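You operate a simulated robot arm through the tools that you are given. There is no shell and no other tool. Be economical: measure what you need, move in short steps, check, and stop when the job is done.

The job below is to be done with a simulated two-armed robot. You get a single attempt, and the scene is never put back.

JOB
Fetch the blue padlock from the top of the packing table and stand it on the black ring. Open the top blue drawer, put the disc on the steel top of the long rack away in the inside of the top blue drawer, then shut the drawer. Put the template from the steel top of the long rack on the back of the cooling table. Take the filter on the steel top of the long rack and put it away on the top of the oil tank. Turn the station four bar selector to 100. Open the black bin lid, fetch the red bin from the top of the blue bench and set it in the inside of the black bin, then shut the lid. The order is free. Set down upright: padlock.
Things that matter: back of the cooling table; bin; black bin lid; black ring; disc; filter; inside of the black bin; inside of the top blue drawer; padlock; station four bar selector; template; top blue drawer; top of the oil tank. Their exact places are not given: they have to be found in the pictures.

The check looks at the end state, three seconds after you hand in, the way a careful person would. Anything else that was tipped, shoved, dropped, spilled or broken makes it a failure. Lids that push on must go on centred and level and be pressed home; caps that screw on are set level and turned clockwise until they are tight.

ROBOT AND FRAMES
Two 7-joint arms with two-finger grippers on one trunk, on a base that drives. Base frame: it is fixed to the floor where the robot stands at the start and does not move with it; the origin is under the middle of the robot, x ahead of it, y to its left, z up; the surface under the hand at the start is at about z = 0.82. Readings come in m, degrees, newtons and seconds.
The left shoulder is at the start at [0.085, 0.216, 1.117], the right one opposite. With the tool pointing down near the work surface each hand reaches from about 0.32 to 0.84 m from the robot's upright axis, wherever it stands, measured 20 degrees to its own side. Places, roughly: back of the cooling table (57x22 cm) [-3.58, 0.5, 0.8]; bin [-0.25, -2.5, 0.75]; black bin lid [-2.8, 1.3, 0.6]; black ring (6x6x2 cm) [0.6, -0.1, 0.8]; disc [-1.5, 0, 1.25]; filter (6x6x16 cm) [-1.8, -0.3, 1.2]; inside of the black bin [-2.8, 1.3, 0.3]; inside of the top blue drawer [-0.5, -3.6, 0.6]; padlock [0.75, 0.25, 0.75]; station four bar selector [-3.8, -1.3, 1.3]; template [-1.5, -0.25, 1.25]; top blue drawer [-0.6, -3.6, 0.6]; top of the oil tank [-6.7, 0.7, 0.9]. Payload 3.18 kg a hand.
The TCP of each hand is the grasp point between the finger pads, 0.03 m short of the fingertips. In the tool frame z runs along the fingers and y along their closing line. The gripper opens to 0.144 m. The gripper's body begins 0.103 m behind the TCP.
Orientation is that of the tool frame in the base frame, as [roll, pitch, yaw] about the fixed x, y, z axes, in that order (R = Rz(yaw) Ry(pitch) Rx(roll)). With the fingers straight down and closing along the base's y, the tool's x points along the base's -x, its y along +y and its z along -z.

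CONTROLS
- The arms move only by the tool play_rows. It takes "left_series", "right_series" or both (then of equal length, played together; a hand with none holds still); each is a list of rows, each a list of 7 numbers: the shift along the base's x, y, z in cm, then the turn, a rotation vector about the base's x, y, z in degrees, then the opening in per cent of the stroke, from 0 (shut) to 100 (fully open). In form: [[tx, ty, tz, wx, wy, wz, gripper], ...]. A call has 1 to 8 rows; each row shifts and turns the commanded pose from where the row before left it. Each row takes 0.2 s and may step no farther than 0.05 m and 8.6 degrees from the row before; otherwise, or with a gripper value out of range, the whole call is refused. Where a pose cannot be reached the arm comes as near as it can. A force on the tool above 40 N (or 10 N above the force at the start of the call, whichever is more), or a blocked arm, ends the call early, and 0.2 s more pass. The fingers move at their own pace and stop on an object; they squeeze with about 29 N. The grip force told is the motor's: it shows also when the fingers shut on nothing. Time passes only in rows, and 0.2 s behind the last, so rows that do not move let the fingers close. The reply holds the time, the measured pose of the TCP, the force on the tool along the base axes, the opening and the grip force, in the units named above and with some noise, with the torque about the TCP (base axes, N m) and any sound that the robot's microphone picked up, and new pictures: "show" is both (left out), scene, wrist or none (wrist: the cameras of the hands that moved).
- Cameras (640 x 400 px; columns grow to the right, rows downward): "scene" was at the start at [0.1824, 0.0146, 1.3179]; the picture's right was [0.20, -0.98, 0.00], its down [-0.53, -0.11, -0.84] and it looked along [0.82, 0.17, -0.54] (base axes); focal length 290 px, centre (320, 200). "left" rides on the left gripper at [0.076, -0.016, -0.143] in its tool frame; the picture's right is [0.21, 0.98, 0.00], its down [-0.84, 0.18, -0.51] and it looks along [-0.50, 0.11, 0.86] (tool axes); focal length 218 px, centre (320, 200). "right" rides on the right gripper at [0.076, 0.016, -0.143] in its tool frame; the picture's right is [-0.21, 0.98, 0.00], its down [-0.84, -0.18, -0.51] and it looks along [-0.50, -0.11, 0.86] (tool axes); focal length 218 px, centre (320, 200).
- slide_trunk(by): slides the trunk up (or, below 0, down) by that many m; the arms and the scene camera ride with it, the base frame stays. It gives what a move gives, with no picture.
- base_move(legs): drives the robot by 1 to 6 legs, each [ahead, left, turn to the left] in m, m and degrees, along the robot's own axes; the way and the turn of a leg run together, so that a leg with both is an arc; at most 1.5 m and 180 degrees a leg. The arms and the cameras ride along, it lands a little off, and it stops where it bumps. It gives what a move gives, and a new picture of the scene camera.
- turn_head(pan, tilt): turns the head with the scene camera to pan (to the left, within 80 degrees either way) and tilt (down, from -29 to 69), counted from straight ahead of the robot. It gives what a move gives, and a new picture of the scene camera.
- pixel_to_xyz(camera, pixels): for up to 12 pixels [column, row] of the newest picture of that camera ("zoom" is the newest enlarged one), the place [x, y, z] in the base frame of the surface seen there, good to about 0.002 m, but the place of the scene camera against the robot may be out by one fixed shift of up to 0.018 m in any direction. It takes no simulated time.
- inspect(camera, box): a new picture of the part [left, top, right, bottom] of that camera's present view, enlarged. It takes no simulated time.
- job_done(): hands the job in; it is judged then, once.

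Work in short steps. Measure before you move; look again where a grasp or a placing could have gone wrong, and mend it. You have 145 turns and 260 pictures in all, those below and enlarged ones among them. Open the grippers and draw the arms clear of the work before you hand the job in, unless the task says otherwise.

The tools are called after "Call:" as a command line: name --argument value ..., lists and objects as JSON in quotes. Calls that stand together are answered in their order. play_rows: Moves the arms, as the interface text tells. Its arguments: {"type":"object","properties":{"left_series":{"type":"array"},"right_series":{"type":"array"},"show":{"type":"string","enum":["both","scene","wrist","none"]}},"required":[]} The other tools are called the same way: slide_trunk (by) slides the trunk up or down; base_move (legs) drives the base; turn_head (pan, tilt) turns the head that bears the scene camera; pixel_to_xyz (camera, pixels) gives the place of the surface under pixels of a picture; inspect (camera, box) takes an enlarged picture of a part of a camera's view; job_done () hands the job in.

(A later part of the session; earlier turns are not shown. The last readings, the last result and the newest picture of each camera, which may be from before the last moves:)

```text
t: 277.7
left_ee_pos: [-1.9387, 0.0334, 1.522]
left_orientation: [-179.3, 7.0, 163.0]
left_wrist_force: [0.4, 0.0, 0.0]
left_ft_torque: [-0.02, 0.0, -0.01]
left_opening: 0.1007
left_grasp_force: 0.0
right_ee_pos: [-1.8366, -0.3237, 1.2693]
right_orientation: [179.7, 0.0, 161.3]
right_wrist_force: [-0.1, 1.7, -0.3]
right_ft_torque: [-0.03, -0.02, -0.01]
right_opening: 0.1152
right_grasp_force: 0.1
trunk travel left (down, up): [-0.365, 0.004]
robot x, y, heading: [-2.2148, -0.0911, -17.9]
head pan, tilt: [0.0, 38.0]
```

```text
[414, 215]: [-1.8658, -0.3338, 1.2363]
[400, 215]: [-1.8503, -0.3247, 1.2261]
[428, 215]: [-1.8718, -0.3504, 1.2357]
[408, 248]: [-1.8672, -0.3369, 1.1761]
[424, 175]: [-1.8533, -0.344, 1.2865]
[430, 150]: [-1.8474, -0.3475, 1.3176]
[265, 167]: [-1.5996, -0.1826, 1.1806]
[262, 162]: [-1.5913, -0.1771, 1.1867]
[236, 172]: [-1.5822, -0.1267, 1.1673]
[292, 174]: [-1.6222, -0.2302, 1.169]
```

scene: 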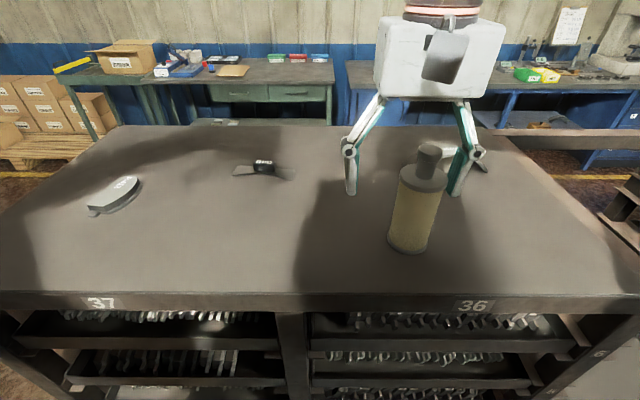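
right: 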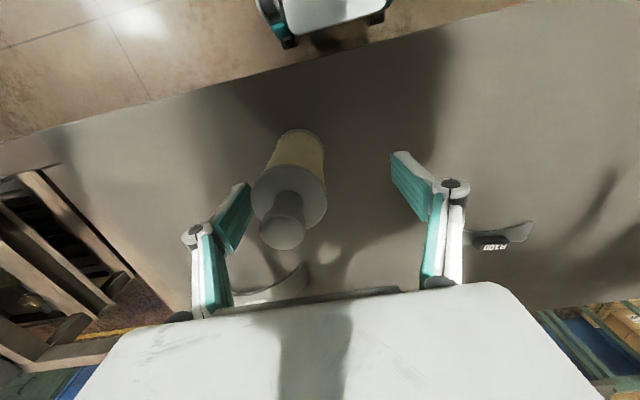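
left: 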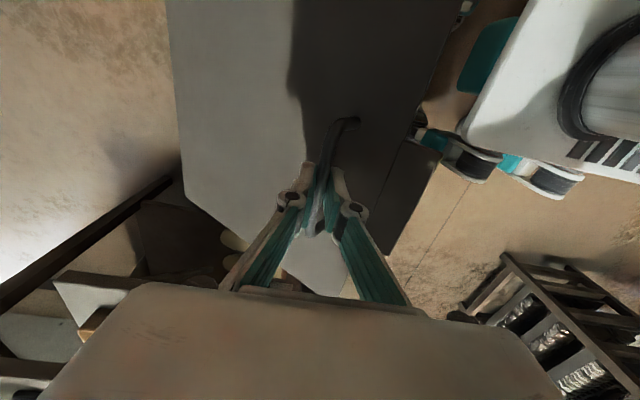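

I measure the filter in the right wrist picture: neck top (282,235), cap edges (252,195) and (327,195).

Call:
pixel_to_xyz --camera "right" --pixels '[[282, 235], [253, 195], [327, 195], [290, 172], [275, 145], [320, 150], [500, 240], [470, 238], [530, 230]]'

```text
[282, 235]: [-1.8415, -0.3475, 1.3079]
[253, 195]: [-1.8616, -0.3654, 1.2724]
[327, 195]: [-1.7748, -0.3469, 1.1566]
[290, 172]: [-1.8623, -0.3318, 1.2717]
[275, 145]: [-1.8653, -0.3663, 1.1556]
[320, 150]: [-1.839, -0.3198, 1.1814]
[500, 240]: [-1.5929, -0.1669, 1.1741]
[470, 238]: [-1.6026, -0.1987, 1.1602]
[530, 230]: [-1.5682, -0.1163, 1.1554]
```

Filter axis ≈ [-1.842,-0.347]. I centre the hand on it, lower to TCP 1.235 and close.

Call:
play_rows --right_series '[[-0.7, -2.2, 0, 0, 0, 0, 80], [0, 0, -1.7, 0, 0, 0, 80], [0, 0, -1.7, 0, 0, 0, 80], [0, 0, 0, 0, 0, 0, 0], [0, 0, 0, 0, 0, 0, 0], [0, 0, 0, 0, 0, 0, 0]]' --left_series '[[4, -2, -2, -0.5, 1, 0, 60], [4, -2, -2, -0.5, 1, 0, 60], [4, -2, -2, -0.5, 1, 0, 60], [4, -2, -2, -0.5, 1, 0, 60], [4, -1.5, -2, -0.5, 1, 0, 60], [4, -1.5, -2, -0.5, 1, 0, 60]]' --show "both"

```text
t: 279.1
left_ee_pos: [-1.6962, -0.0541, 1.3956]
left_orientation: [-174.5, 2.2, 163.3]
left_wrist_force: [-0.3, -1.2, -0.3]
left_ft_torque: [0.0, 0.0, -0.01]
left_opening: 0.0864
left_grasp_force: 0.0
left hand out of reach, approached as far as the arm can: row 5, 6
right_ee_pos: [-1.8433, -0.3471, 1.2349]
right_orientation: [179.7, 0.0, 161.3]
right_wrist_force: [1.3, 1.0, 3.3]
right_ft_torque: [0.1, -0.19, -0.03]
right_opening: 0.0528
right_grasp_force: 28.9
trunk travel left (down, up): [-0.365, 0.004]
robot x, y, heading: [-2.2132, -0.0948, -17.7]
head pan, tilt: [0.0, 38.0]
```

scene: 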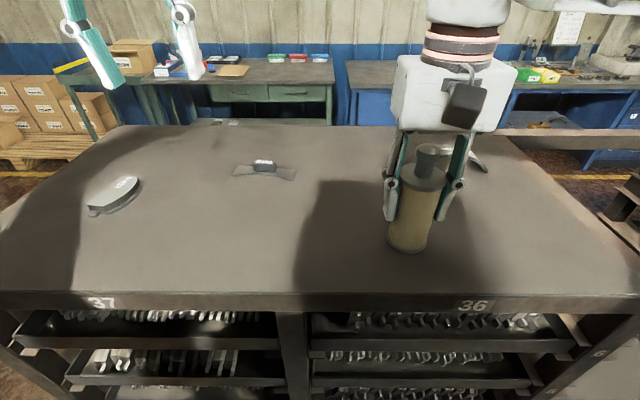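
right: 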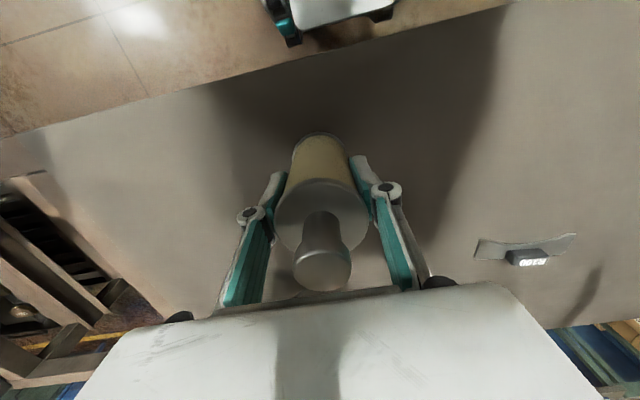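
left: 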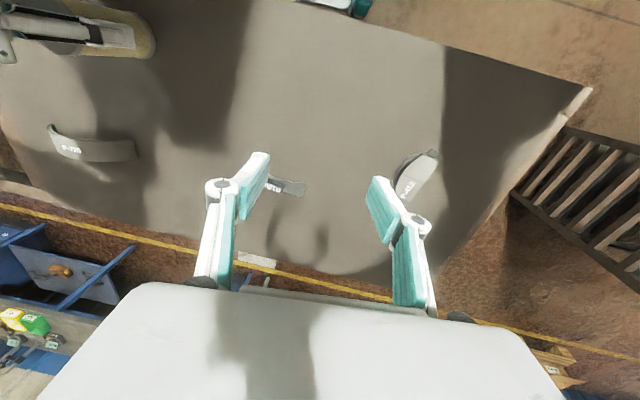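

Filter gripped (5.3 cm). I lift it and bring the left hand over the template handle at [-1.593,-0.168].

Call:
play_rows --right_series '[[0, 0, 2, 0, 0, 0, 0], [0, 0, 2, 0, 0, 0, 0], [0, 0, 2, 0, 0, 0, 0], [-1, -1, 2, 0, 0, 0, 0], [-1, -2, 0, 0, 0, 0, 0]]' --left_series '[[2.06, -2.28, -2.7, 1.2, 0.1, 0, 55], [2.06, -2.28, -2.7, 1.2, 0.1, 0, 55], [2.06, -2.28, -2.7, 1.2, 0.1, 0, 55], [2.06, -2.28, -2.7, 1.2, 0.1, 0, 55], [2.06, -2.28, -2.7, 1.2, 0.1, 0, 55]]' --show "wrist"

```text
t: 280.3
left_ee_pos: [-1.6133, -0.0512, 1.2681]
left_orientation: [-179.9, 0.1, 163.2]
left_wrist_force: [0.7, -1.2, -0.4]
left_ft_torque: [0.03, -0.04, -0.04]
left_opening: 0.0792
left_grasp_force: 0.0
left hand out of reach, approached as far as the arm can: row 1, 2, 3, 4, 5
right_ee_pos: [-1.8653, -0.3769, 1.313]
right_orientation: [179.5, 0.0, 161.4]
right_wrist_force: [-0.4, -0.6, -3.0]
right_ft_torque: [0.01, -0.01, 0.02]
right_opening: 0.053
right_grasp_force: 29.2
trunk travel left (down, up): [-0.365, 0.004]
robot x, y, heading: [-2.2129, -0.0924, -17.6]
head pan, tilt: [0.0, 38.0]
```

right: 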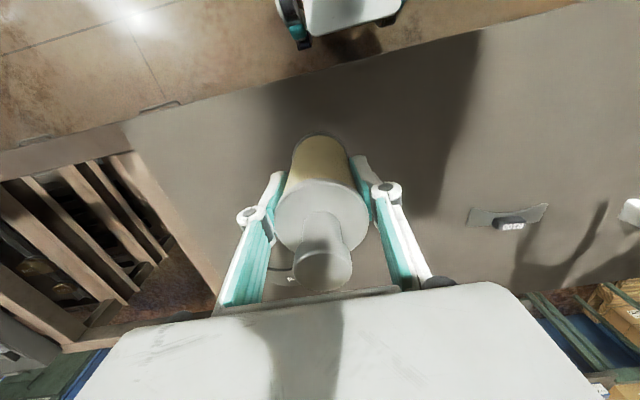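
left: 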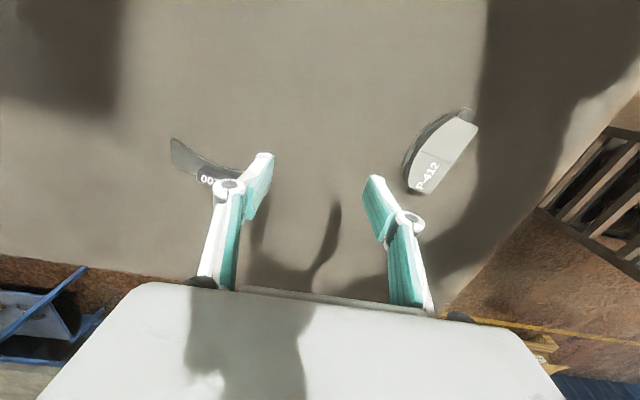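

The template is 12 cm to the hand's right; the arm can't reach inward, so I shift the base by [0.05, -0.105].

Call:
base_move --legs '[[0.05, -0.107, 0]]'

Call:
play_rows --left_series '[[0, 0, -2, 0, 0, 0, 55]]' --show "wrist"

```text
t: 282.0
left_ee_pos: [-1.6001, -0.1712, 1.2688]
left_orientation: [-179.8, 0.0, 163.1]
left_wrist_force: [0.2, -0.2, 0.5]
left_ft_torque: [-0.02, 0.01, 0.06]
left_opening: 0.079
left_grasp_force: 0.1
right_ee_pos: [-1.8523, -0.4955, 1.3141]
right_orientation: [179.6, -0.1, 161.2]
right_wrist_force: [0.1, 0.1, -2.5]
right_ft_torque: [0.0, 0.0, -0.04]
right_opening: 0.053
right_grasp_force: 28.6
trunk travel left (down, up): [-0.365, 0.004]
robot x, y, heading: [-2.2003, -0.2127, -17.8]
head pan, tilt: [0.0, 38.0]
stopped in leg 1: the robot was blocked; the commanded pose is now the measured one
```

scene: 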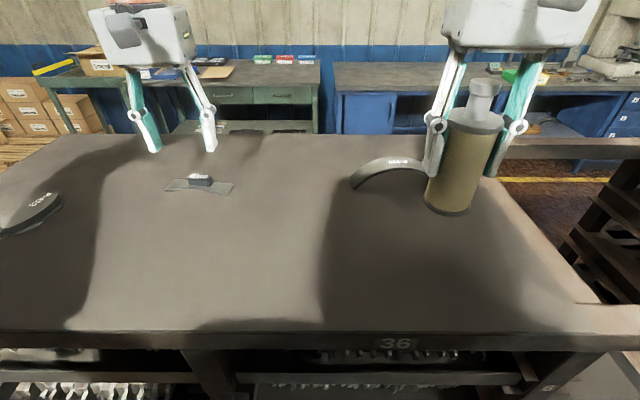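

```text
t: 282.4
left_ee_pos: [-1.5994, -0.1705, 1.2472]
left_orientation: [-179.7, 0.0, 163.1]
left_wrist_force: [-0.8, -0.3, -0.3]
left_ft_torque: [-0.02, -0.02, 0.01]
left_opening: 0.0793
left_grasp_force: 0.0
right_ee_pos: [-1.8508, -0.4955, 1.3129]
right_orientation: [179.6, 0.0, 161.2]
right_wrist_force: [0.2, 0.3, -1.9]
right_ft_torque: [0.04, -0.01, -0.03]
right_opening: 0.053
right_grasp_force: 28.9
trunk travel left (down, up): [-0.365, 0.004]
robot x, y, heading: [-2.2, -0.2083, -17.9]
head pan, tilt: [0.0, 38.0]
```

left: 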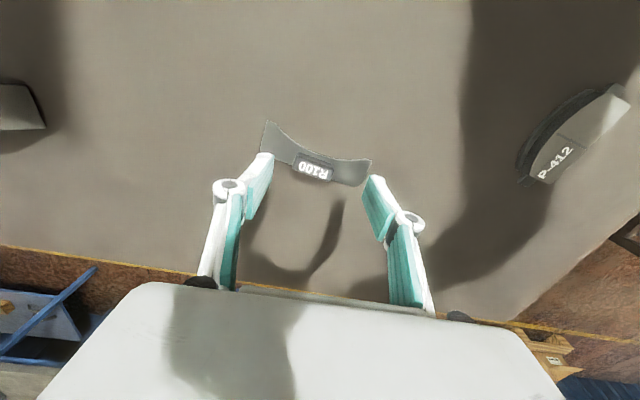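

The base lightly touched and stopped, nothing moved. The template's handle is at (313,168); I measure it.

Call:
pixel_to_xyz --camera "left" --pixels '[[313, 168], [296, 162], [333, 177], [300, 172], [330, 166], [270, 140], [368, 172], [310, 155], [320, 230]]'

Call:
inspect --camera "left" --box '[240, 100, 400, 200]'

```text
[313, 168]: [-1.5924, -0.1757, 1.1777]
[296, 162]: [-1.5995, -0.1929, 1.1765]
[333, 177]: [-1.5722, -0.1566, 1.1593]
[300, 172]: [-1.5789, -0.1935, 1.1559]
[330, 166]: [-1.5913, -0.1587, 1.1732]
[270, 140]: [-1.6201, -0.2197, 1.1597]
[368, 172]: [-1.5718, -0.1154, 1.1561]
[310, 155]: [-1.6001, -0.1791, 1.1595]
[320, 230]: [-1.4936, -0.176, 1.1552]
```

```text
4.00 times, centred on (320, 150) of left
```

zoom: 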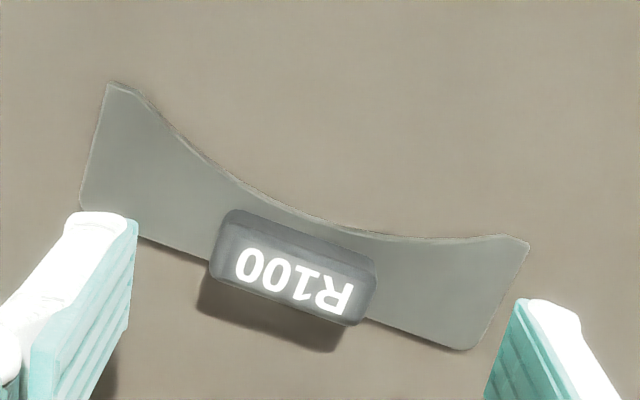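

Handle centre [-1.592,-0.1755], top 1.178, plate top 1.160. I lower to TCP 1.193 and close on the handle's ends.

Call:
play_rows --left_series '[[0.7, -0.5, -2, 0, 0, 0, 50], [0, 0, -2, 0, 0, 0, 50], [0, 0, -1.35, 0, 0, 0, 50], [0, 0, 0, 0, 0, 0, 0], [0, 0, 0, 0, 0, 0, 0], [0, 0, 0, 0, 0, 0, 0]]' --show "wrist"

```text
t: 283.8
left_ee_pos: [-1.5915, -0.1768, 1.1936]
left_orientation: [-179.8, -0.1, 163.1]
left_wrist_force: [0.9, 0.6, 2.9]
left_ft_torque: [-0.1, 0.11, -0.03]
left_opening: 0.0449
left_grasp_force: 28.8
right_ee_pos: [-1.8515, -0.495, 1.3127]
right_orientation: [179.6, -0.2, 161.3]
right_wrist_force: [-1.0, -0.5, -2.6]
right_ft_torque: [0.02, -0.01, 0.0]
right_opening: 0.0528
right_grasp_force: 28.8
trunk travel left (down, up): [-0.365, 0.004]
robot x, y, heading: [-2.2026, -0.2096, -18.0]
head pan, tilt: [0.0, 38.0]
```

left: 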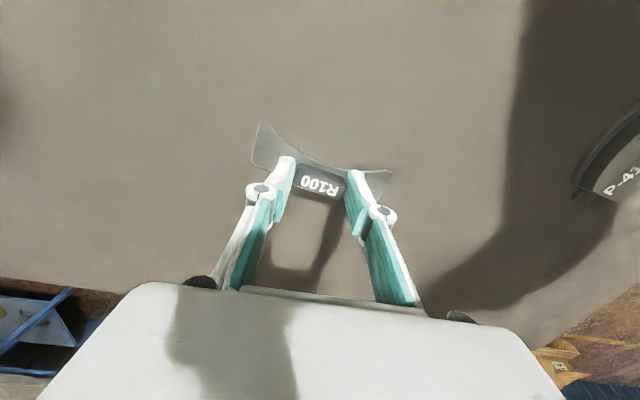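

Template handle gripped. I lift both, back off and drive around the black bin to the back/right end of the cooling table (open floor there).

Call:
play_rows --left_series '[[0, 0, 3, 0, 0, 0, 0], [0, 0, 3.5, 0, 0, 0, 0], [-2, 0.7, 2, 0, 0, 0, 0], [-2, 0.7, 0, 0, 0, 0, 0]]' --show "none"

Call:
base_move --legs '[[-0.35, 0, 0], [0, 0, -90], [-0.93, 0, 0], [-0.93, 0, 0], [0, -1.36, 0]]'

```text
t: 284.8
left_ee_pos: [-1.6324, -0.1585, 1.2775]
left_orientation: [-179.9, 0.0, 163.1]
left_wrist_force: [0.1, -0.6, -0.5]
left_ft_torque: [0.0, 0.03, 0.02]
left_opening: 0.0448
left_grasp_force: 29.3
left hand out of reach, approached as far as the arm can: row 2
right_ee_pos: [-1.8515, -0.4952, 1.3135]
right_orientation: [179.6, -0.1, 161.2]
right_wrist_force: [-0.2, 0.4, -2.8]
right_ft_torque: [0.0, 0.03, -0.01]
right_opening: 0.0527
right_grasp_force: 29.1
trunk travel left (down, up): [-0.365, 0.004]
robot x, y, heading: [-2.1998, -0.2107, -17.8]
head pan, tilt: [0.0, 38.0]
```

```text
t: 311.6
left_ee_pos: [-3.2064, 1.5196, 1.2772]
left_orientation: [-179.8, 0.0, 73.0]
left_wrist_force: [0.4, 0.1, -0.9]
left_ft_torque: [0.0, -0.01, 0.0]
left_opening: 0.0433
left_grasp_force: 28.9
right_ee_pos: [-3.5421, 1.7391, 1.3139]
right_orientation: [179.5, -0.2, 71.0]
right_wrist_force: [-0.1, -0.2, -3.5]
right_ft_torque: [0.02, -0.02, -0.02]
right_opening: 0.0526
right_grasp_force: 29.0
trunk travel left (down, up): [-0.365, 0.004]
robot x, y, heading: [-3.2592, 2.0854, -108.0]
head pan, tilt: [0.0, 38.0]
```

scene: 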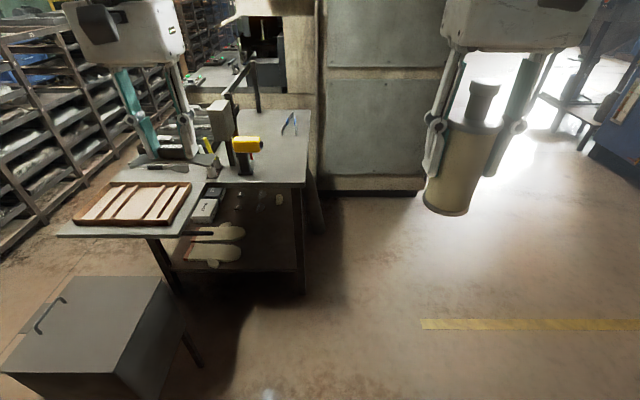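

I see the table's end: free back area near (285,160). I measure it, the table edge (300,185), the wall panel base (370,190) and the yellow gun.

Call:
pixel_to_xyz --camera "scene" --pixels '[[285, 160], [290, 180], [270, 165], [300, 140], [290, 125], [305, 183], [370, 190], [330, 192], [247, 148], [232, 182], [280, 120], [265, 140]]'

Call:
inspect --camera "scene" --box '[60, 60, 340, 250]'

```text
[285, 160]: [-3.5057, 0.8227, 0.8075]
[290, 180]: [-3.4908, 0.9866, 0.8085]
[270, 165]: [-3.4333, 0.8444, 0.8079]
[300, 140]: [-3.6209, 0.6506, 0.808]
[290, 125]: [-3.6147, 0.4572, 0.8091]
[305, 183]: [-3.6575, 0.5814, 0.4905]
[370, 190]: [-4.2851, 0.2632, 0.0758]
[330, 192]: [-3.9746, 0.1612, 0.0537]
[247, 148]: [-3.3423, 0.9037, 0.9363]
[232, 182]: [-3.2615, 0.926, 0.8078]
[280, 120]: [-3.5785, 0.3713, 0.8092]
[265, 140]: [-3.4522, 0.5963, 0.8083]
```

```text
2.11 times, centred on (200, 155) of scene
```

zoom: 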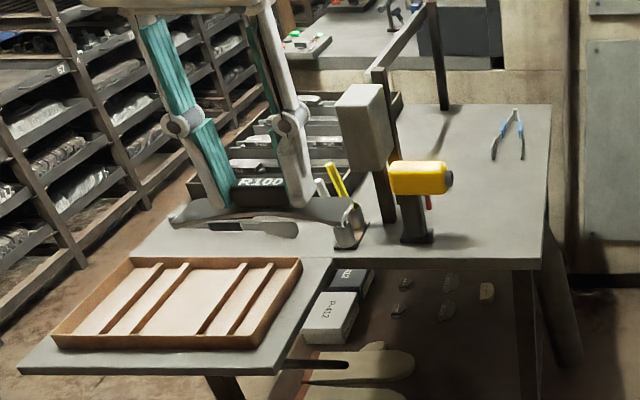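

The back area's free spot between rail and tongs is about [-3.485,0.638]. I drive 0.78 m forward (≈0.33 m from the table's end).

Call:
base_move --legs '[[0.78, 0, 0]]'

Call:
slide_trunk --by -0.15

Call:
play_rows --left_series '[[-1.2, -3.7, 0, 0, 0, 0, 0], [-1.2, -3.7, 0, 0, 0, 0, 0], [-1.2, -3.7, -1, 0, 0, 0, 0], [-1.2, -3.7, -1, 0, 0, 0, 0]]' --show "both"

```text
t: 315.8
left_ee_pos: [-3.4502, 0.7664, 1.277]
left_orientation: [-179.7, 0.0, 73.1]
left_wrist_force: [0.0, -0.9, -1.3]
left_ft_torque: [-0.04, 0.04, 0.01]
left_opening: 0.0431
left_grasp_force: 28.9
right_ee_pos: [-3.7867, 0.9842, 1.3128]
right_orientation: [179.6, 0.0, 71.1]
right_wrist_force: [0.1, 0.5, -2.2]
right_ft_torque: [-0.01, -0.02, 0.03]
right_opening: 0.053
right_grasp_force: 28.7
trunk travel left (down, up): [-0.365, 0.004]
robot x, y, heading: [-3.5047, 1.336, -108.0]
head pan, tilt: [0.0, 38.0]
```

scene: 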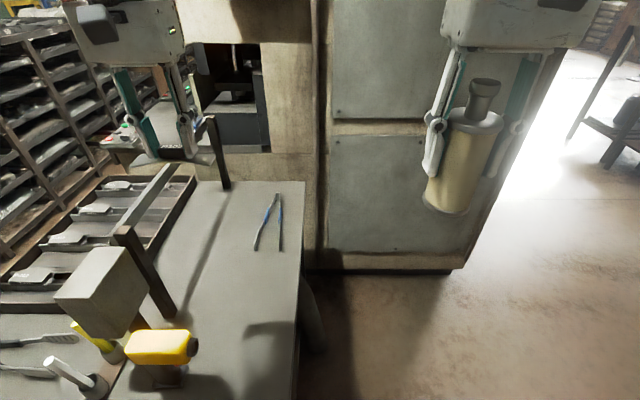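

```text
t: 317.6
left_ee_pos: [-3.449, 0.7663, 1.1289]
left_orientation: [-179.6, 0.1, 73.2]
left_wrist_force: [0.7, 0.2, -0.7]
left_ft_torque: [-0.04, -0.03, -0.02]
left_opening: 0.0431
left_grasp_force: 29.3
right_ee_pos: [-3.7866, 0.9859, 1.1643]
right_orientation: [179.7, 0.0, 71.2]
right_wrist_force: [0.1, -0.1, -2.6]
right_ft_torque: [0.0, 0.02, -0.01]
right_opening: 0.0527
right_grasp_force: 28.4
trunk travel left (down, up): [-0.215, 0.154]
robot x, y, heading: [-3.5009, 1.3317, -108.0]
head pan, tilt: [0.0, 38.0]
```

```text
t: 318.6
left_ee_pos: [-3.4592, 0.6694, 1.0742]
left_orientation: [-179.7, 0.2, 73.2]
left_wrist_force: [-0.1, -0.6, -0.7]
left_ft_torque: [0.03, 0.0, -0.03]
left_opening: 0.0431
left_grasp_force: 28.7
left hand out of reach, approached as far as the arm can: row 2, 3, 4
right_ee_pos: [-3.7864, 0.9831, 1.1632]
right_orientation: [179.6, -0.1, 71.2]
right_wrist_force: [-0.4, -0.9, -1.9]
right_ft_torque: [-0.01, -0.02, -0.02]
right_opening: 0.0527
right_grasp_force: 28.7
trunk travel left (down, up): [-0.215, 0.154]
robot x, y, heading: [-3.5013, 1.3332, -107.6]
head pan, tilt: [0.0, 38.0]
```

scene: 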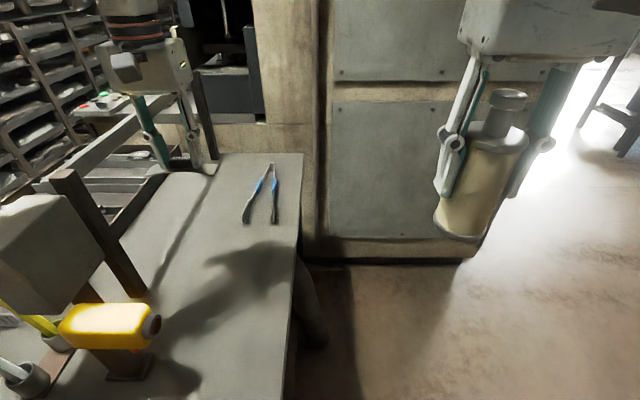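
left: 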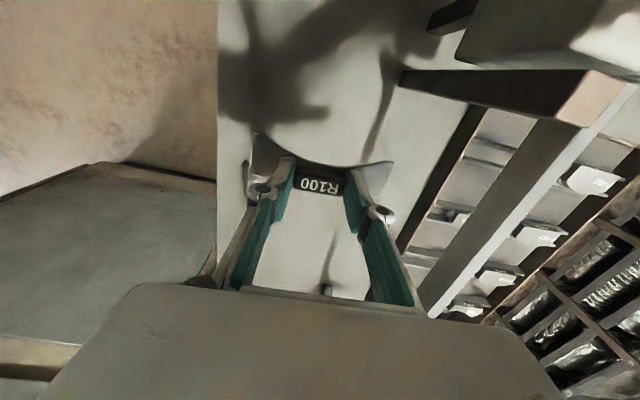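

I measure in the wrist view the table edge, tongs near (246,170) and rail to fix the drop spot.

Call:
inspect --camera "left" --box '[200, 100, 460, 300]'

Call:
pixel_to_xyz --camera "left" --pixels '[[246, 165], [248, 190], [235, 120], [320, 230], [410, 75], [395, 245], [440, 280], [325, 288], [220, 140]]'

```text
2.00 times, centred on (330, 200) of left
```

zoom: 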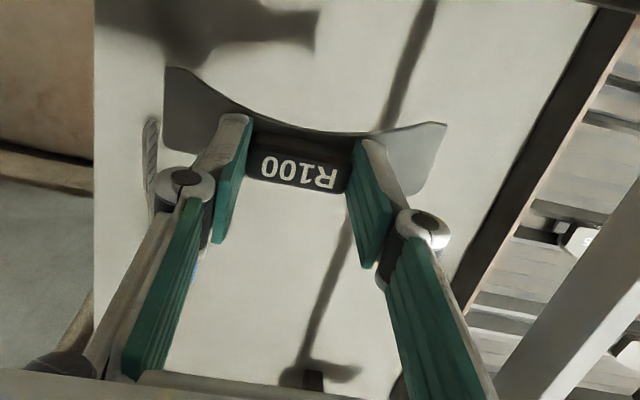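

```text
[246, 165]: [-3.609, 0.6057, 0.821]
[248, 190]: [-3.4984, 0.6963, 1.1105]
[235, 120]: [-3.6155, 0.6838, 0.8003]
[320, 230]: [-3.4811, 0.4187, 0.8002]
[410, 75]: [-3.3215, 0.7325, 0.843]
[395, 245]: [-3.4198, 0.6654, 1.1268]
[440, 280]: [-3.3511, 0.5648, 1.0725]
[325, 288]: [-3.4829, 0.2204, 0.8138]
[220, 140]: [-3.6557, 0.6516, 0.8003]
```

Table top 0.800, tongs' end at [-3.609,0.606], rail clear by ~6 cm. I descend to [-3.492,0.648], TCP 0.84.

Call:
play_rows --left_series '[[-0.55, -0.35, -3.9, 0, 0, 0, 0], [-0.55, -0.35, -3.9, 0, 0, 0, 0], [-0.55, -0.35, -3.9, 0, 0, 0, 0], [-0.55, -0.35, -3.9, 0, 0, 0, 0], [-0.55, -0.35, -3.9, 0, 0, 0, 0], [-0.55, -0.35, -3.3, 0, 0, 0, 0], [0, 0, -0.5, 0, 0, 0, 0]]' --show "wrist"

```text
t: 320.2
left_ee_pos: [-3.4629, 0.6662, 0.8503]
left_orientation: [-179.5, 0.2, 73.1]
left_wrist_force: [0.5, -0.2, -0.3]
left_ft_torque: [-0.04, -0.02, -0.01]
left_opening: 0.043
left_grasp_force: 29.2
left hand out of reach, approached as far as the arm can: row 4, 5, 6
right_ee_pos: [-3.7882, 0.9843, 1.163]
right_orientation: [179.5, -0.2, 71.2]
right_wrist_force: [-0.5, 0.4, -1.6]
right_ft_torque: [-0.05, -0.03, -0.01]
right_opening: 0.0528
right_grasp_force: 29.4
trunk travel left (down, up): [-0.215, 0.154]
robot x, y, heading: [-3.5006, 1.3349, -108.1]
head pan, tilt: [0.0, 38.0]
```

left: 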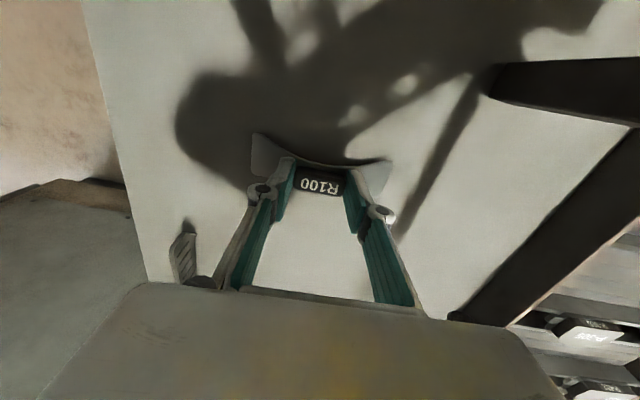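

I shift the base 2.5 cm right (toward the table's back) and lower the last centimetre with the trunk, then release.

Call:
base_move --legs '[[0, -0.028, 0]]'

Call:
slide_trunk --by -0.0105

Call:
play_rows --left_series '[[0, 0, 0, 0, 0, 0, 0], [0, 0, 0, 0, 0, 0, 45], [0, 0, 0, 0, 0, 0, 55], [0.2, 0.5, 3, 0, 0, 0, 55], [0.2, 0.5, 4, 0, 0, 0, 55]]' --show "wrist"

```text
t: 321.1
left_ee_pos: [-3.4903, 0.6747, 0.8502]
left_orientation: [-179.8, 0.3, 73.1]
left_wrist_force: [-0.4, 0.3, -0.6]
left_ft_torque: [-0.03, -0.01, 0.01]
left_opening: 0.043
left_grasp_force: 28.8
right_ee_pos: [-3.8145, 0.9935, 1.163]
right_orientation: [179.6, -0.2, 71.2]
right_wrist_force: [-0.3, 0.0, -2.5]
right_ft_torque: [0.0, -0.03, 0.0]
right_opening: 0.0524
right_grasp_force: 29.0
trunk travel left (down, up): [-0.215, 0.154]
robot x, y, heading: [-3.525, 1.341, -108.0]
head pan, tilt: [0.0, 38.0]
```

scene: 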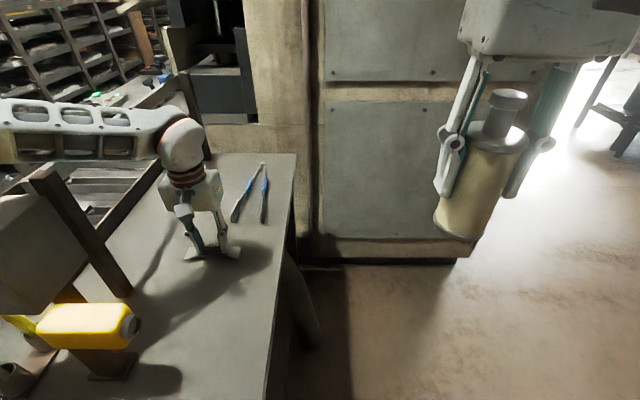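

```text
t: 321.7
left_ee_pos: [-3.4881, 0.6752, 0.8386]
left_orientation: [-179.7, 0.2, 73.1]
left_wrist_force: [-0.2, 0.4, -1.2]
left_ft_torque: [-0.02, 0.02, 0.02]
left_opening: 0.0433
left_grasp_force: 28.9
right_ee_pos: [-3.8135, 0.9944, 1.1528]
right_orientation: [179.5, -0.1, 71.2]
right_wrist_force: [-0.1, 0.2, -2.3]
right_ft_torque: [-0.02, 0.0, -0.01]
right_opening: 0.0528
right_grasp_force: 28.4
trunk travel left (down, up): [-0.205, 0.165]
robot x, y, heading: [-3.5314, 1.3438, -108.0]
head pan, tilt: [0.0, 38.0]
```

```text
t: 322.9
left_ee_pos: [-3.4873, 0.6839, 0.9103]
left_orientation: [-179.7, 0.2, 73.2]
left_wrist_force: [0.4, 0.0, -0.3]
left_ft_torque: [-0.03, 0.03, -0.02]
left_opening: 0.0792
left_grasp_force: 0.2
right_ee_pos: [-3.8129, 0.9944, 1.1525]
right_orientation: [179.6, 0.0, 71.2]
right_wrist_force: [0.2, -0.1, -2.9]
right_ft_torque: [0.0, -0.04, 0.02]
right_opening: 0.0527
right_grasp_force: 28.8
trunk travel left (down, up): [-0.205, 0.165]
robot x, y, heading: [-3.5326, 1.3439, -108.1]
head pan, tilt: [0.0, 38.0]
```

left: 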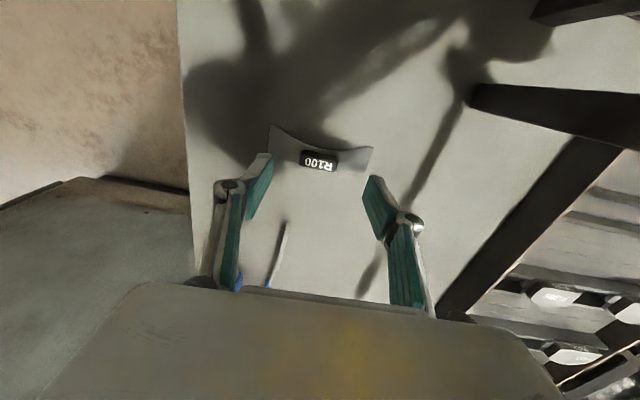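

The template lies on the back of the table. I raise the left hand, back off and turn toward the oil tank to look.

Call:
play_rows --left_series '[[0, 0.5, 4.5, 0, 0, 0, 55], [0, 0.5, 4.5, 0, 0, 0, 55], [0, 0.5, 4.5, 0, 0, 0, 55], [0.5, 1, 4, 0, 0, 0, 55], [1, 3, 0, 0, 0, 0, 55], [1, 3, 0, 0, 0, 0, 30]]' --show "none"

Call:
base_move --legs '[[-0.5, 0, 0], [0, 0, -56]]'

Call:
turn_head --pan 0 --tilt 20

```text
t: 324.3
left_ee_pos: [-3.4604, 0.7707, 1.0852]
left_orientation: [-179.8, 0.3, 73.2]
left_wrist_force: [0.6, -0.1, 0.0]
left_ft_torque: [-0.05, 0.01, -0.03]
left_opening: 0.0432
left_grasp_force: 0.0
right_ee_pos: [-3.8136, 0.9938, 1.1529]
right_orientation: [179.6, 0.1, 71.1]
right_wrist_force: [-0.2, 0.6, -0.7]
right_ft_torque: [0.01, 0.01, 0.02]
right_opening: 0.0528
right_grasp_force: 28.9
trunk travel left (down, up): [-0.205, 0.165]
robot x, y, heading: [-3.5316, 1.3411, -107.7]
head pan, tilt: [0.0, 38.0]
```

```text
t: 329.7
left_ee_pos: [-3.8243, 1.428, 1.0838]
left_orientation: [-179.7, 0.1, 16.1]
left_wrist_force: [0.3, -0.9, 0.1]
left_ft_torque: [0.0, 0.02, 0.01]
left_opening: 0.0433
left_grasp_force: 0.1
right_ee_pos: [-3.8269, 1.8472, 1.1521]
right_orientation: [179.6, -0.1, 14.3]
right_wrist_force: [-0.1, 0.2, -2.3]
right_ft_torque: [0.01, 0.02, -0.02]
right_opening: 0.0529
right_grasp_force: 28.6
trunk travel left (down, up): [-0.205, 0.165]
robot x, y, heading: [-3.383, 1.8005, -164.9]
head pan, tilt: [0.0, 38.0]
```

scene: 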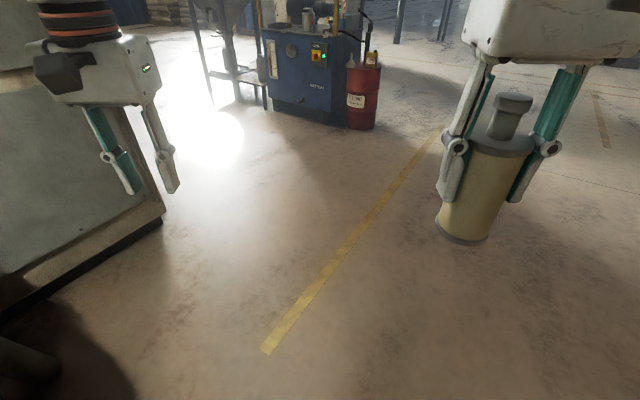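

```text
t: 330.5
left_ee_pos: [-3.8253, 1.429, 1.0846]
left_orientation: [-179.6, 0.2, 16.2]
left_wrist_force: [0.5, 0.9, -0.1]
left_ft_torque: [0.02, 0.03, -0.01]
left_opening: 0.0433
left_grasp_force: 0.0
right_ee_pos: [-3.8266, 1.8465, 1.1527]
right_orientation: [179.6, -0.1, 14.2]
right_wrist_force: [-0.1, -0.6, -2.1]
right_ft_torque: [0.0, 0.0, 0.01]
right_opening: 0.0527
right_grasp_force: 28.8
trunk travel left (down, up): [-0.205, 0.165]
robot x, y, heading: [-3.3836, 1.7986, -164.9]
head pan, tilt: [0.0, 20.0]
```

scene: 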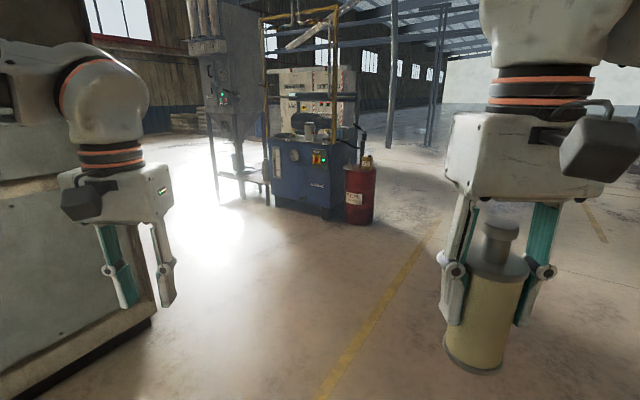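

The blue hydraulic unit at (310,170) is the oil tank. I enlarge and measure its top.

Call:
inspect --camera "scene" --box '[240, 60, 400, 230]'

Call:
pixel_to_xyz --camera "scene" --pixels '[[274, 142], [345, 143], [310, 150], [290, 142], [330, 143], [274, 200], [332, 215], [310, 125], [340, 138]]'

```text
2.35 times, centred on (320, 145) of scene
```

zoom: 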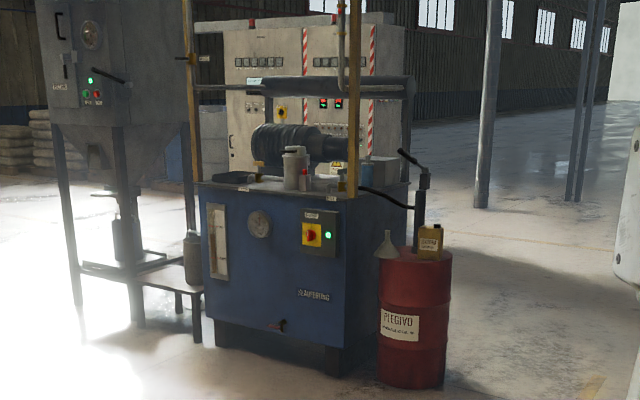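

```text
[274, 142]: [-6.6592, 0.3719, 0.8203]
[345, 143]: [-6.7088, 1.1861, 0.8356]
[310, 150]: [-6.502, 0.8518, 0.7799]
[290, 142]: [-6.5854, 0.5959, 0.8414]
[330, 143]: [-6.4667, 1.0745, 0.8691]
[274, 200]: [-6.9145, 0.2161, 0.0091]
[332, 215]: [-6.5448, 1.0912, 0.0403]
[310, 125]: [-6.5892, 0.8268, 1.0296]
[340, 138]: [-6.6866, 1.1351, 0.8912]
```

Tank top z≈0.83, its front edge from [-6.66,0.37] to [-6.46,1.07]. I drive there and face it.

Call:
base_move --legs '[[1.3, 0, 0], [1.25, 0.45, 0], [0, 0, -31]]'

Call:
turn_head --pan 0 --tilt 38

```text
t: 344.7
left_ee_pos: [-6.2727, 0.6026, 1.0832]
left_orientation: [-179.8, 0.2, -15.3]
left_wrist_force: [-0.1, 0.2, 0.9]
left_ft_torque: [0.01, -0.01, 0.01]
left_opening: 0.043
left_grasp_force: 0.1
right_ee_pos: [-6.0574, 0.9621, 1.1513]
right_orientation: [179.6, -0.1, -17.2]
right_wrist_force: [0.4, 0.4, -2.9]
right_ft_torque: [0.02, -0.05, 0.0]
right_opening: 0.0526
right_grasp_force: 29.4
trunk travel left (down, up): [-0.205, 0.165]
robot x, y, heading: [-5.7004, 0.6861, 163.9]
head pan, tilt: [0.0, 20.0]
```

scene: 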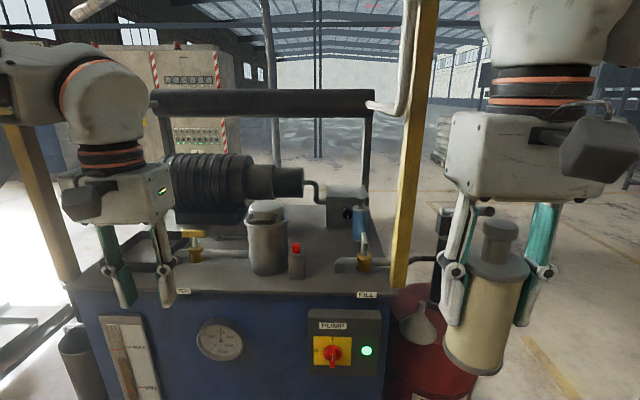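

```text
t: 345.6
left_ee_pos: [-6.2729, 0.6031, 1.0842]
left_orientation: [-179.6, 0.2, -15.3]
left_wrist_force: [-0.1, -0.6, -0.3]
left_ft_torque: [-0.04, -0.02, 0.0]
left_opening: 0.0431
left_grasp_force: 0.1
right_ee_pos: [-6.0587, 0.9614, 1.1522]
right_orientation: [179.7, -0.1, -17.1]
right_wrist_force: [0.1, -0.4, -2.2]
right_ft_torque: [-0.01, 0.03, 0.0]
right_opening: 0.0528
right_grasp_force: 29.2
trunk travel left (down, up): [-0.205, 0.165]
robot x, y, heading: [-5.7036, 0.6859, 163.9]
head pan, tilt: [0.0, 38.0]
```

scene: 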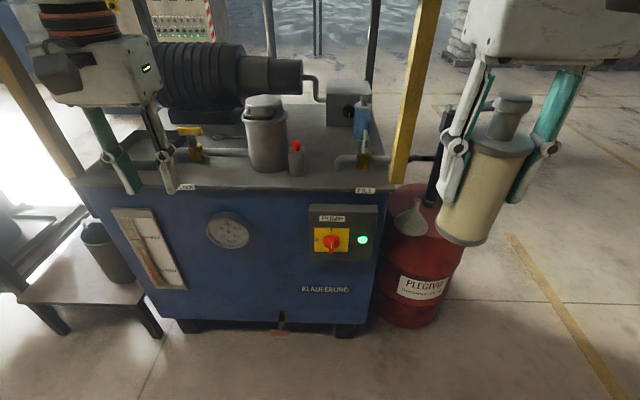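

I look for a free spot: between the red-capped bottle (297,158) and the fill valve (345,165), or around (325,140). I enlarge and measure.

Call:
inspect --camera "scene" --box '[60, 80, 420, 220]'

Call:
pixel_to_xyz --camera "scene" --pixels '[[318, 170], [316, 145], [325, 130], [297, 172], [338, 160], [270, 180], [220, 178], [225, 165], [235, 140], [130, 175], [360, 130], [345, 187]]'

```text
1.78 times, centred on (240, 150) of scene
```

zoom: 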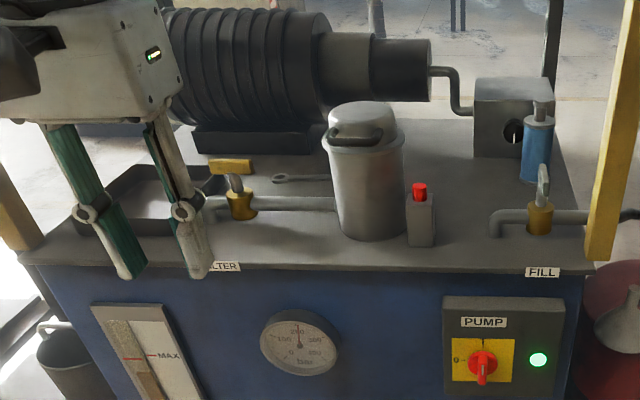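

```text
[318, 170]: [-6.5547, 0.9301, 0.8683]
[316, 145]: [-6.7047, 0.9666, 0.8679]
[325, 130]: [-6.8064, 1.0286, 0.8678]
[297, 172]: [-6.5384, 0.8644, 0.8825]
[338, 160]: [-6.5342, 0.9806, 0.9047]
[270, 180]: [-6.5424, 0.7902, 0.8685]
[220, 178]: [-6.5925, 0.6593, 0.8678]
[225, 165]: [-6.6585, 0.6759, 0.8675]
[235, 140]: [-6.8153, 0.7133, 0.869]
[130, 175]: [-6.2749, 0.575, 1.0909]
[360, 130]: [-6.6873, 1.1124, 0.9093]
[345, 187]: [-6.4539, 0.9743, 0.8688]
```

Free spot on the tank top ≈ [-6.649,0.947] (true), z 0.860. I need to come 0.4 m closer; I check the drum and stool for clearance.

Call:
pixel_to_xyz --camera "scene" --pixels '[[383, 310], [410, 325], [455, 290], [155, 335], [145, 290], [265, 330], [280, 290], [262, 100], [300, 145]]'

```text
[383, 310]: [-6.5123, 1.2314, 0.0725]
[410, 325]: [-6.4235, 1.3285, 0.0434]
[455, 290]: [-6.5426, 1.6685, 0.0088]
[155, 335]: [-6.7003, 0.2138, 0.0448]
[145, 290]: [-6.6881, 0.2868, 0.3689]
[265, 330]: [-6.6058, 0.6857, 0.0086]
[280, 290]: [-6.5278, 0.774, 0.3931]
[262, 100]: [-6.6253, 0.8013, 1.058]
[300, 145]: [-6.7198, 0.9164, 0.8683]
```

Route: to keep the forearm off the yellow post I stand further left so the right arm reaches straight ahead. I retract the left hand first, then drive [0.39, 0.42].

Call:
play_rows --left_series '[[4, -1.15, 0, 0, 0, 0, 30], [4, -1.15, 0, 0, 0, 0, 30], [4, -1.15, 1, 0, 0, 0, 30], [4, -1.15, 1, 0, 0, 0, 30], [4, -1.15, 1, 0, 0, 0, 30], [4, -1.15, 1, 0, 0, 0, 30]]' --show "none"

Call:
base_move --legs '[[0, 0.42, 0], [0.39, 0, 0]]'

Call:
turn_head --pan -25 --tilt 40

```text
t: 346.9
left_ee_pos: [-6.0316, 0.5324, 1.1249]
left_orientation: [-179.6, 0.3, -15.4]
left_wrist_force: [0.1, -0.1, 0.1]
left_ft_torque: [0.02, -0.01, -0.03]
left_opening: 0.0431
left_grasp_force: 0.0
right_ee_pos: [-6.0562, 0.9615, 1.1526]
right_orientation: [179.5, -0.1, -17.2]
right_wrist_force: [0.5, -0.4, -2.9]
right_ft_torque: [0.03, 0.03, 0.01]
right_opening: 0.0527
right_grasp_force: 28.9
trunk travel left (down, up): [-0.205, 0.165]
robot x, y, heading: [-5.6997, 0.6901, 163.7]
head pan, tilt: [0.0, 38.0]
```

```text
t: 353.2
left_ee_pos: [-6.5314, 0.2573, 1.1238]
left_orientation: [-179.6, 0.2, -16.0]
left_wrist_force: [0.1, -0.2, -0.3]
left_ft_torque: [-0.02, -0.02, 0.01]
left_opening: 0.0433
left_grasp_force: 0.1
right_ee_pos: [-6.5528, 0.6871, 1.1526]
right_orientation: [179.6, -0.2, -17.9]
right_wrist_force: [0.0, 0.1, -2.4]
right_ft_torque: [0.0, -0.05, -0.01]
right_opening: 0.0528
right_grasp_force: 28.9
trunk travel left (down, up): [-0.205, 0.165]
robot x, y, heading: [-6.2012, 0.4093, 162.7]
head pan, tilt: [0.0, 38.0]
```

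scene: 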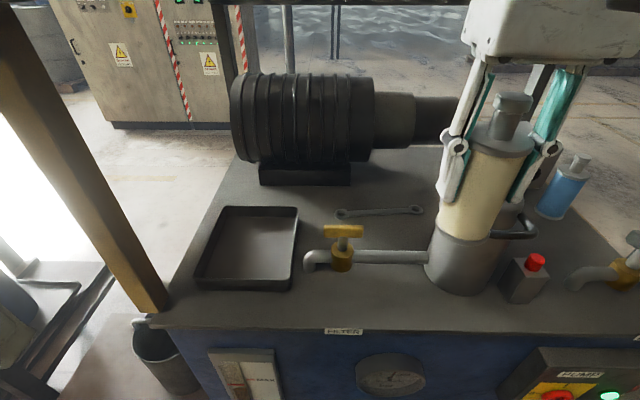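

```text
t: 354.1
left_ee_pos: [-6.5321, 0.2578, 1.1243]
left_orientation: [-179.6, 0.2, -16.0]
left_wrist_force: [1.0, -0.3, 0.4]
left_ft_torque: [-0.01, 0.07, -0.01]
left_opening: 0.0432
left_grasp_force: 0.2
right_ee_pos: [-6.552, 0.6877, 1.152]
right_orientation: [179.6, -0.1, -17.9]
right_wrist_force: [0.6, 0.3, -1.7]
right_ft_torque: [0.0, 0.01, -0.01]
right_opening: 0.0528
right_grasp_force: 29.4
trunk travel left (down, up): [-0.205, 0.165]
robot x, y, heading: [-6.2038, 0.4096, 162.8]
head pan, tilt: [-25.0, 40.0]
```

scene: 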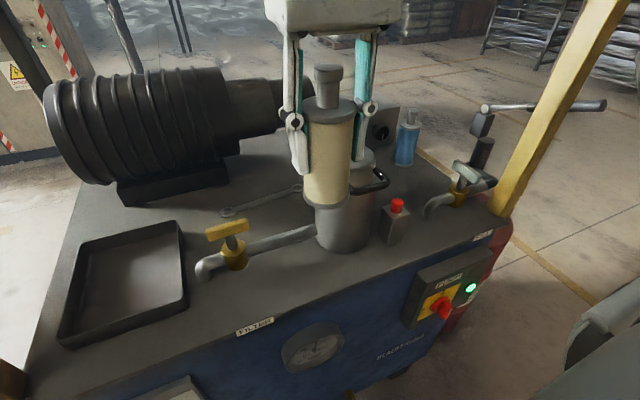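

Now I see the top well; I measure free candidates: behind the wrench (262,178), right of the canister (415,190), and the front strip (215,300).

Call:
pixel_to_xyz --camera "scene" --pixels '[[262, 175], [285, 165], [240, 190], [415, 192], [400, 175], [230, 208], [300, 186], [200, 268], [225, 165], [220, 300], [345, 235], [398, 225]]'

```text
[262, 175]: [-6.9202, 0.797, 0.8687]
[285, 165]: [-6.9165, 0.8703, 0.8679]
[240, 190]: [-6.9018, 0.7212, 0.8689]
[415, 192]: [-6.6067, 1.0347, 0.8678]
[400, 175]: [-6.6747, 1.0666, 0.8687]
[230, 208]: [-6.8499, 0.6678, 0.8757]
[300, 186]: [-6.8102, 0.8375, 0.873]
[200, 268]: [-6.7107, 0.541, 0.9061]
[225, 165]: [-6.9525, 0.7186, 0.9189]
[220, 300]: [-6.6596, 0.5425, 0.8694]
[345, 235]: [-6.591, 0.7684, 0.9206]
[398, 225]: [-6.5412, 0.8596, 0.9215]
```

The spot right of the canister is good. I raise the filter 5 cm and carry it there.

Call:
play_rows --right_series '[[0, 0, 4.8, 0, 0, 0, 0], [-1.62, 4.32, 0, 0, 0, 0, 0], [-1.62, 4.32, 0, 0, 0, 0, 0], [-1.62, 4.32, 0, 0, 0, 0, 0], [-1.62, 4.32, 0, 0, 0, 0, 0], [-1.62, 4.32, 0, 0, 0, 0, 0], [-1.6, 4.3, 0, 0, 0, 0, 0]]' --show "both"

```text
t: 355.7
left_ee_pos: [-6.5329, 0.2585, 1.1238]
left_orientation: [-179.6, 0.2, -16.0]
left_wrist_force: [0.6, -0.2, -0.3]
left_ft_torque: [0.03, 0.0, 0.0]
left_opening: 0.0432
left_grasp_force: 0.0
right_ee_pos: [-6.5929, 0.7948, 1.2001]
right_orientation: [179.3, 0.0, -18.4]
right_wrist_force: [0.3, -0.2, -3.5]
right_ft_torque: [-0.01, -0.01, -0.02]
right_opening: 0.0527
right_grasp_force: 29.3
right hand out of reach, approached as far as the arm can: row 4, 5, 6, 7
trunk travel left (down, up): [-0.205, 0.165]
robot x, y, heading: [-6.2008, 0.4082, 163.0]
head pan, tilt: [-25.0, 40.0]
```

scene: 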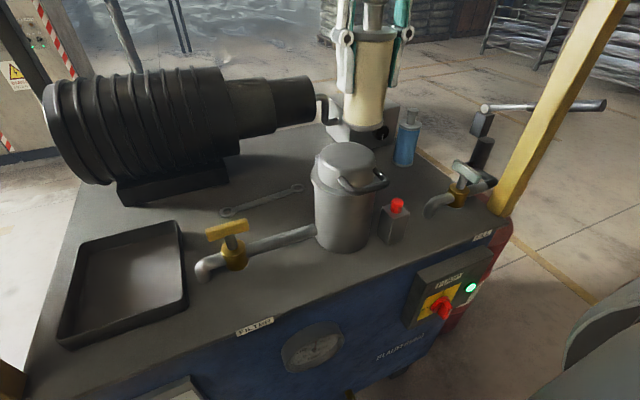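
right: 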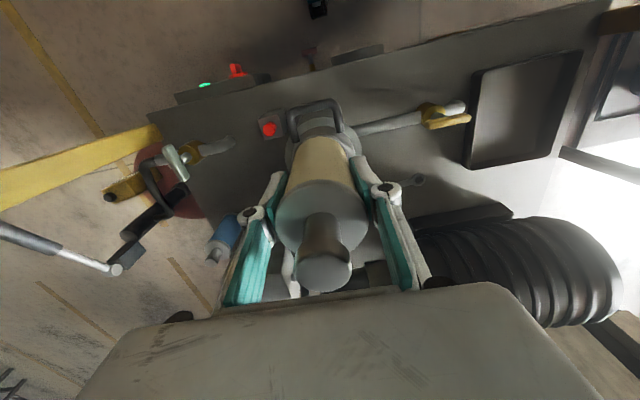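

The arm can't reach further right, and sliding right would bring the forearm near the yellow post. Instead I back off, turn right 20° and return, so the spot lies more straight ahead.

Call:
base_move --legs '[[-0.15, 0, 0], [0, 0, -20], [0.2, 0.05, 0]]'

Call:
turn_head --pan -10 --tilt 38

```text
t: 359.2
left_ee_pos: [-6.5628, 0.3883, 1.1214]
left_orientation: [178.9, 0.8, -36.6]
left_wrist_force: [0.0, 0.1, -1.1]
left_ft_torque: [-0.02, 0.04, 0.0]
left_opening: 0.0434
left_grasp_force: 0.1
right_ee_pos: [-6.4467, 0.9205, 1.2024]
right_orientation: [179.4, 0.2, -37.8]
right_wrist_force: [-0.2, 1.1, -3.5]
right_ft_torque: [0.0, 0.06, 0.04]
right_opening: 0.0527
right_grasp_force: 29.1
trunk travel left (down, up): [-0.205, 0.165]
robot x, y, heading: [-6.2078, 0.4306, 143.5]
head pan, tilt: [-25.0, 40.0]
stopped in leg 3: the robot was blocked; the commanded pose is now the measured one
```

scene: 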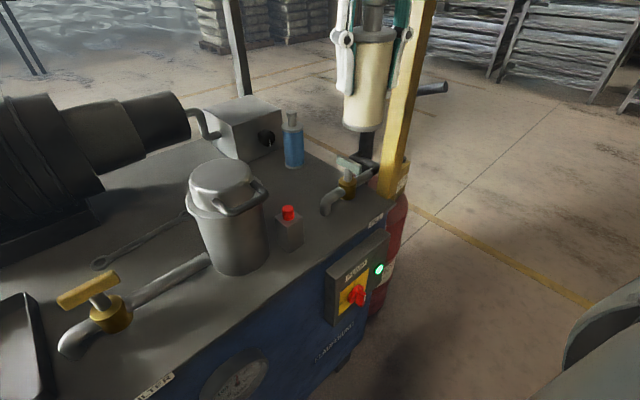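

```text
t: 360.0
left_ee_pos: [-6.5625, 0.3882, 1.1214]
left_orientation: [179.0, 0.7, -36.4]
left_wrist_force: [-0.3, 0.7, -0.6]
left_ft_torque: [-0.01, 0.02, 0.0]
left_opening: 0.0433
left_grasp_force: 0.1
right_ee_pos: [-6.446, 0.92, 1.2027]
right_orientation: [179.2, 0.2, -37.9]
right_wrist_force: [0.5, 0.6, -2.4]
right_ft_torque: [0.01, -0.01, -0.01]
right_opening: 0.0527
right_grasp_force: 28.8
trunk travel left (down, up): [-0.205, 0.165]
robot x, y, heading: [-6.2099, 0.4269, 143.6]
head pan, tilt: [-10.0, 38.0]
```

scene: 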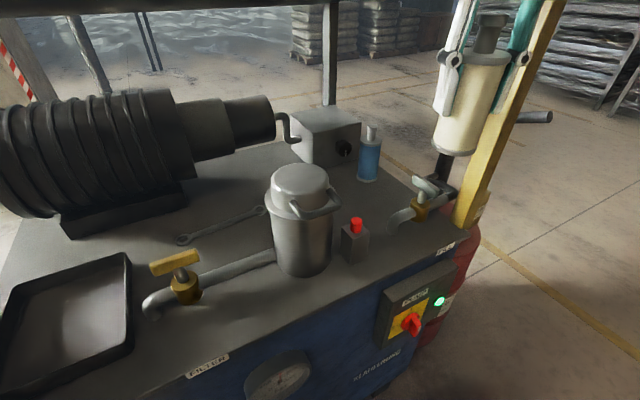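

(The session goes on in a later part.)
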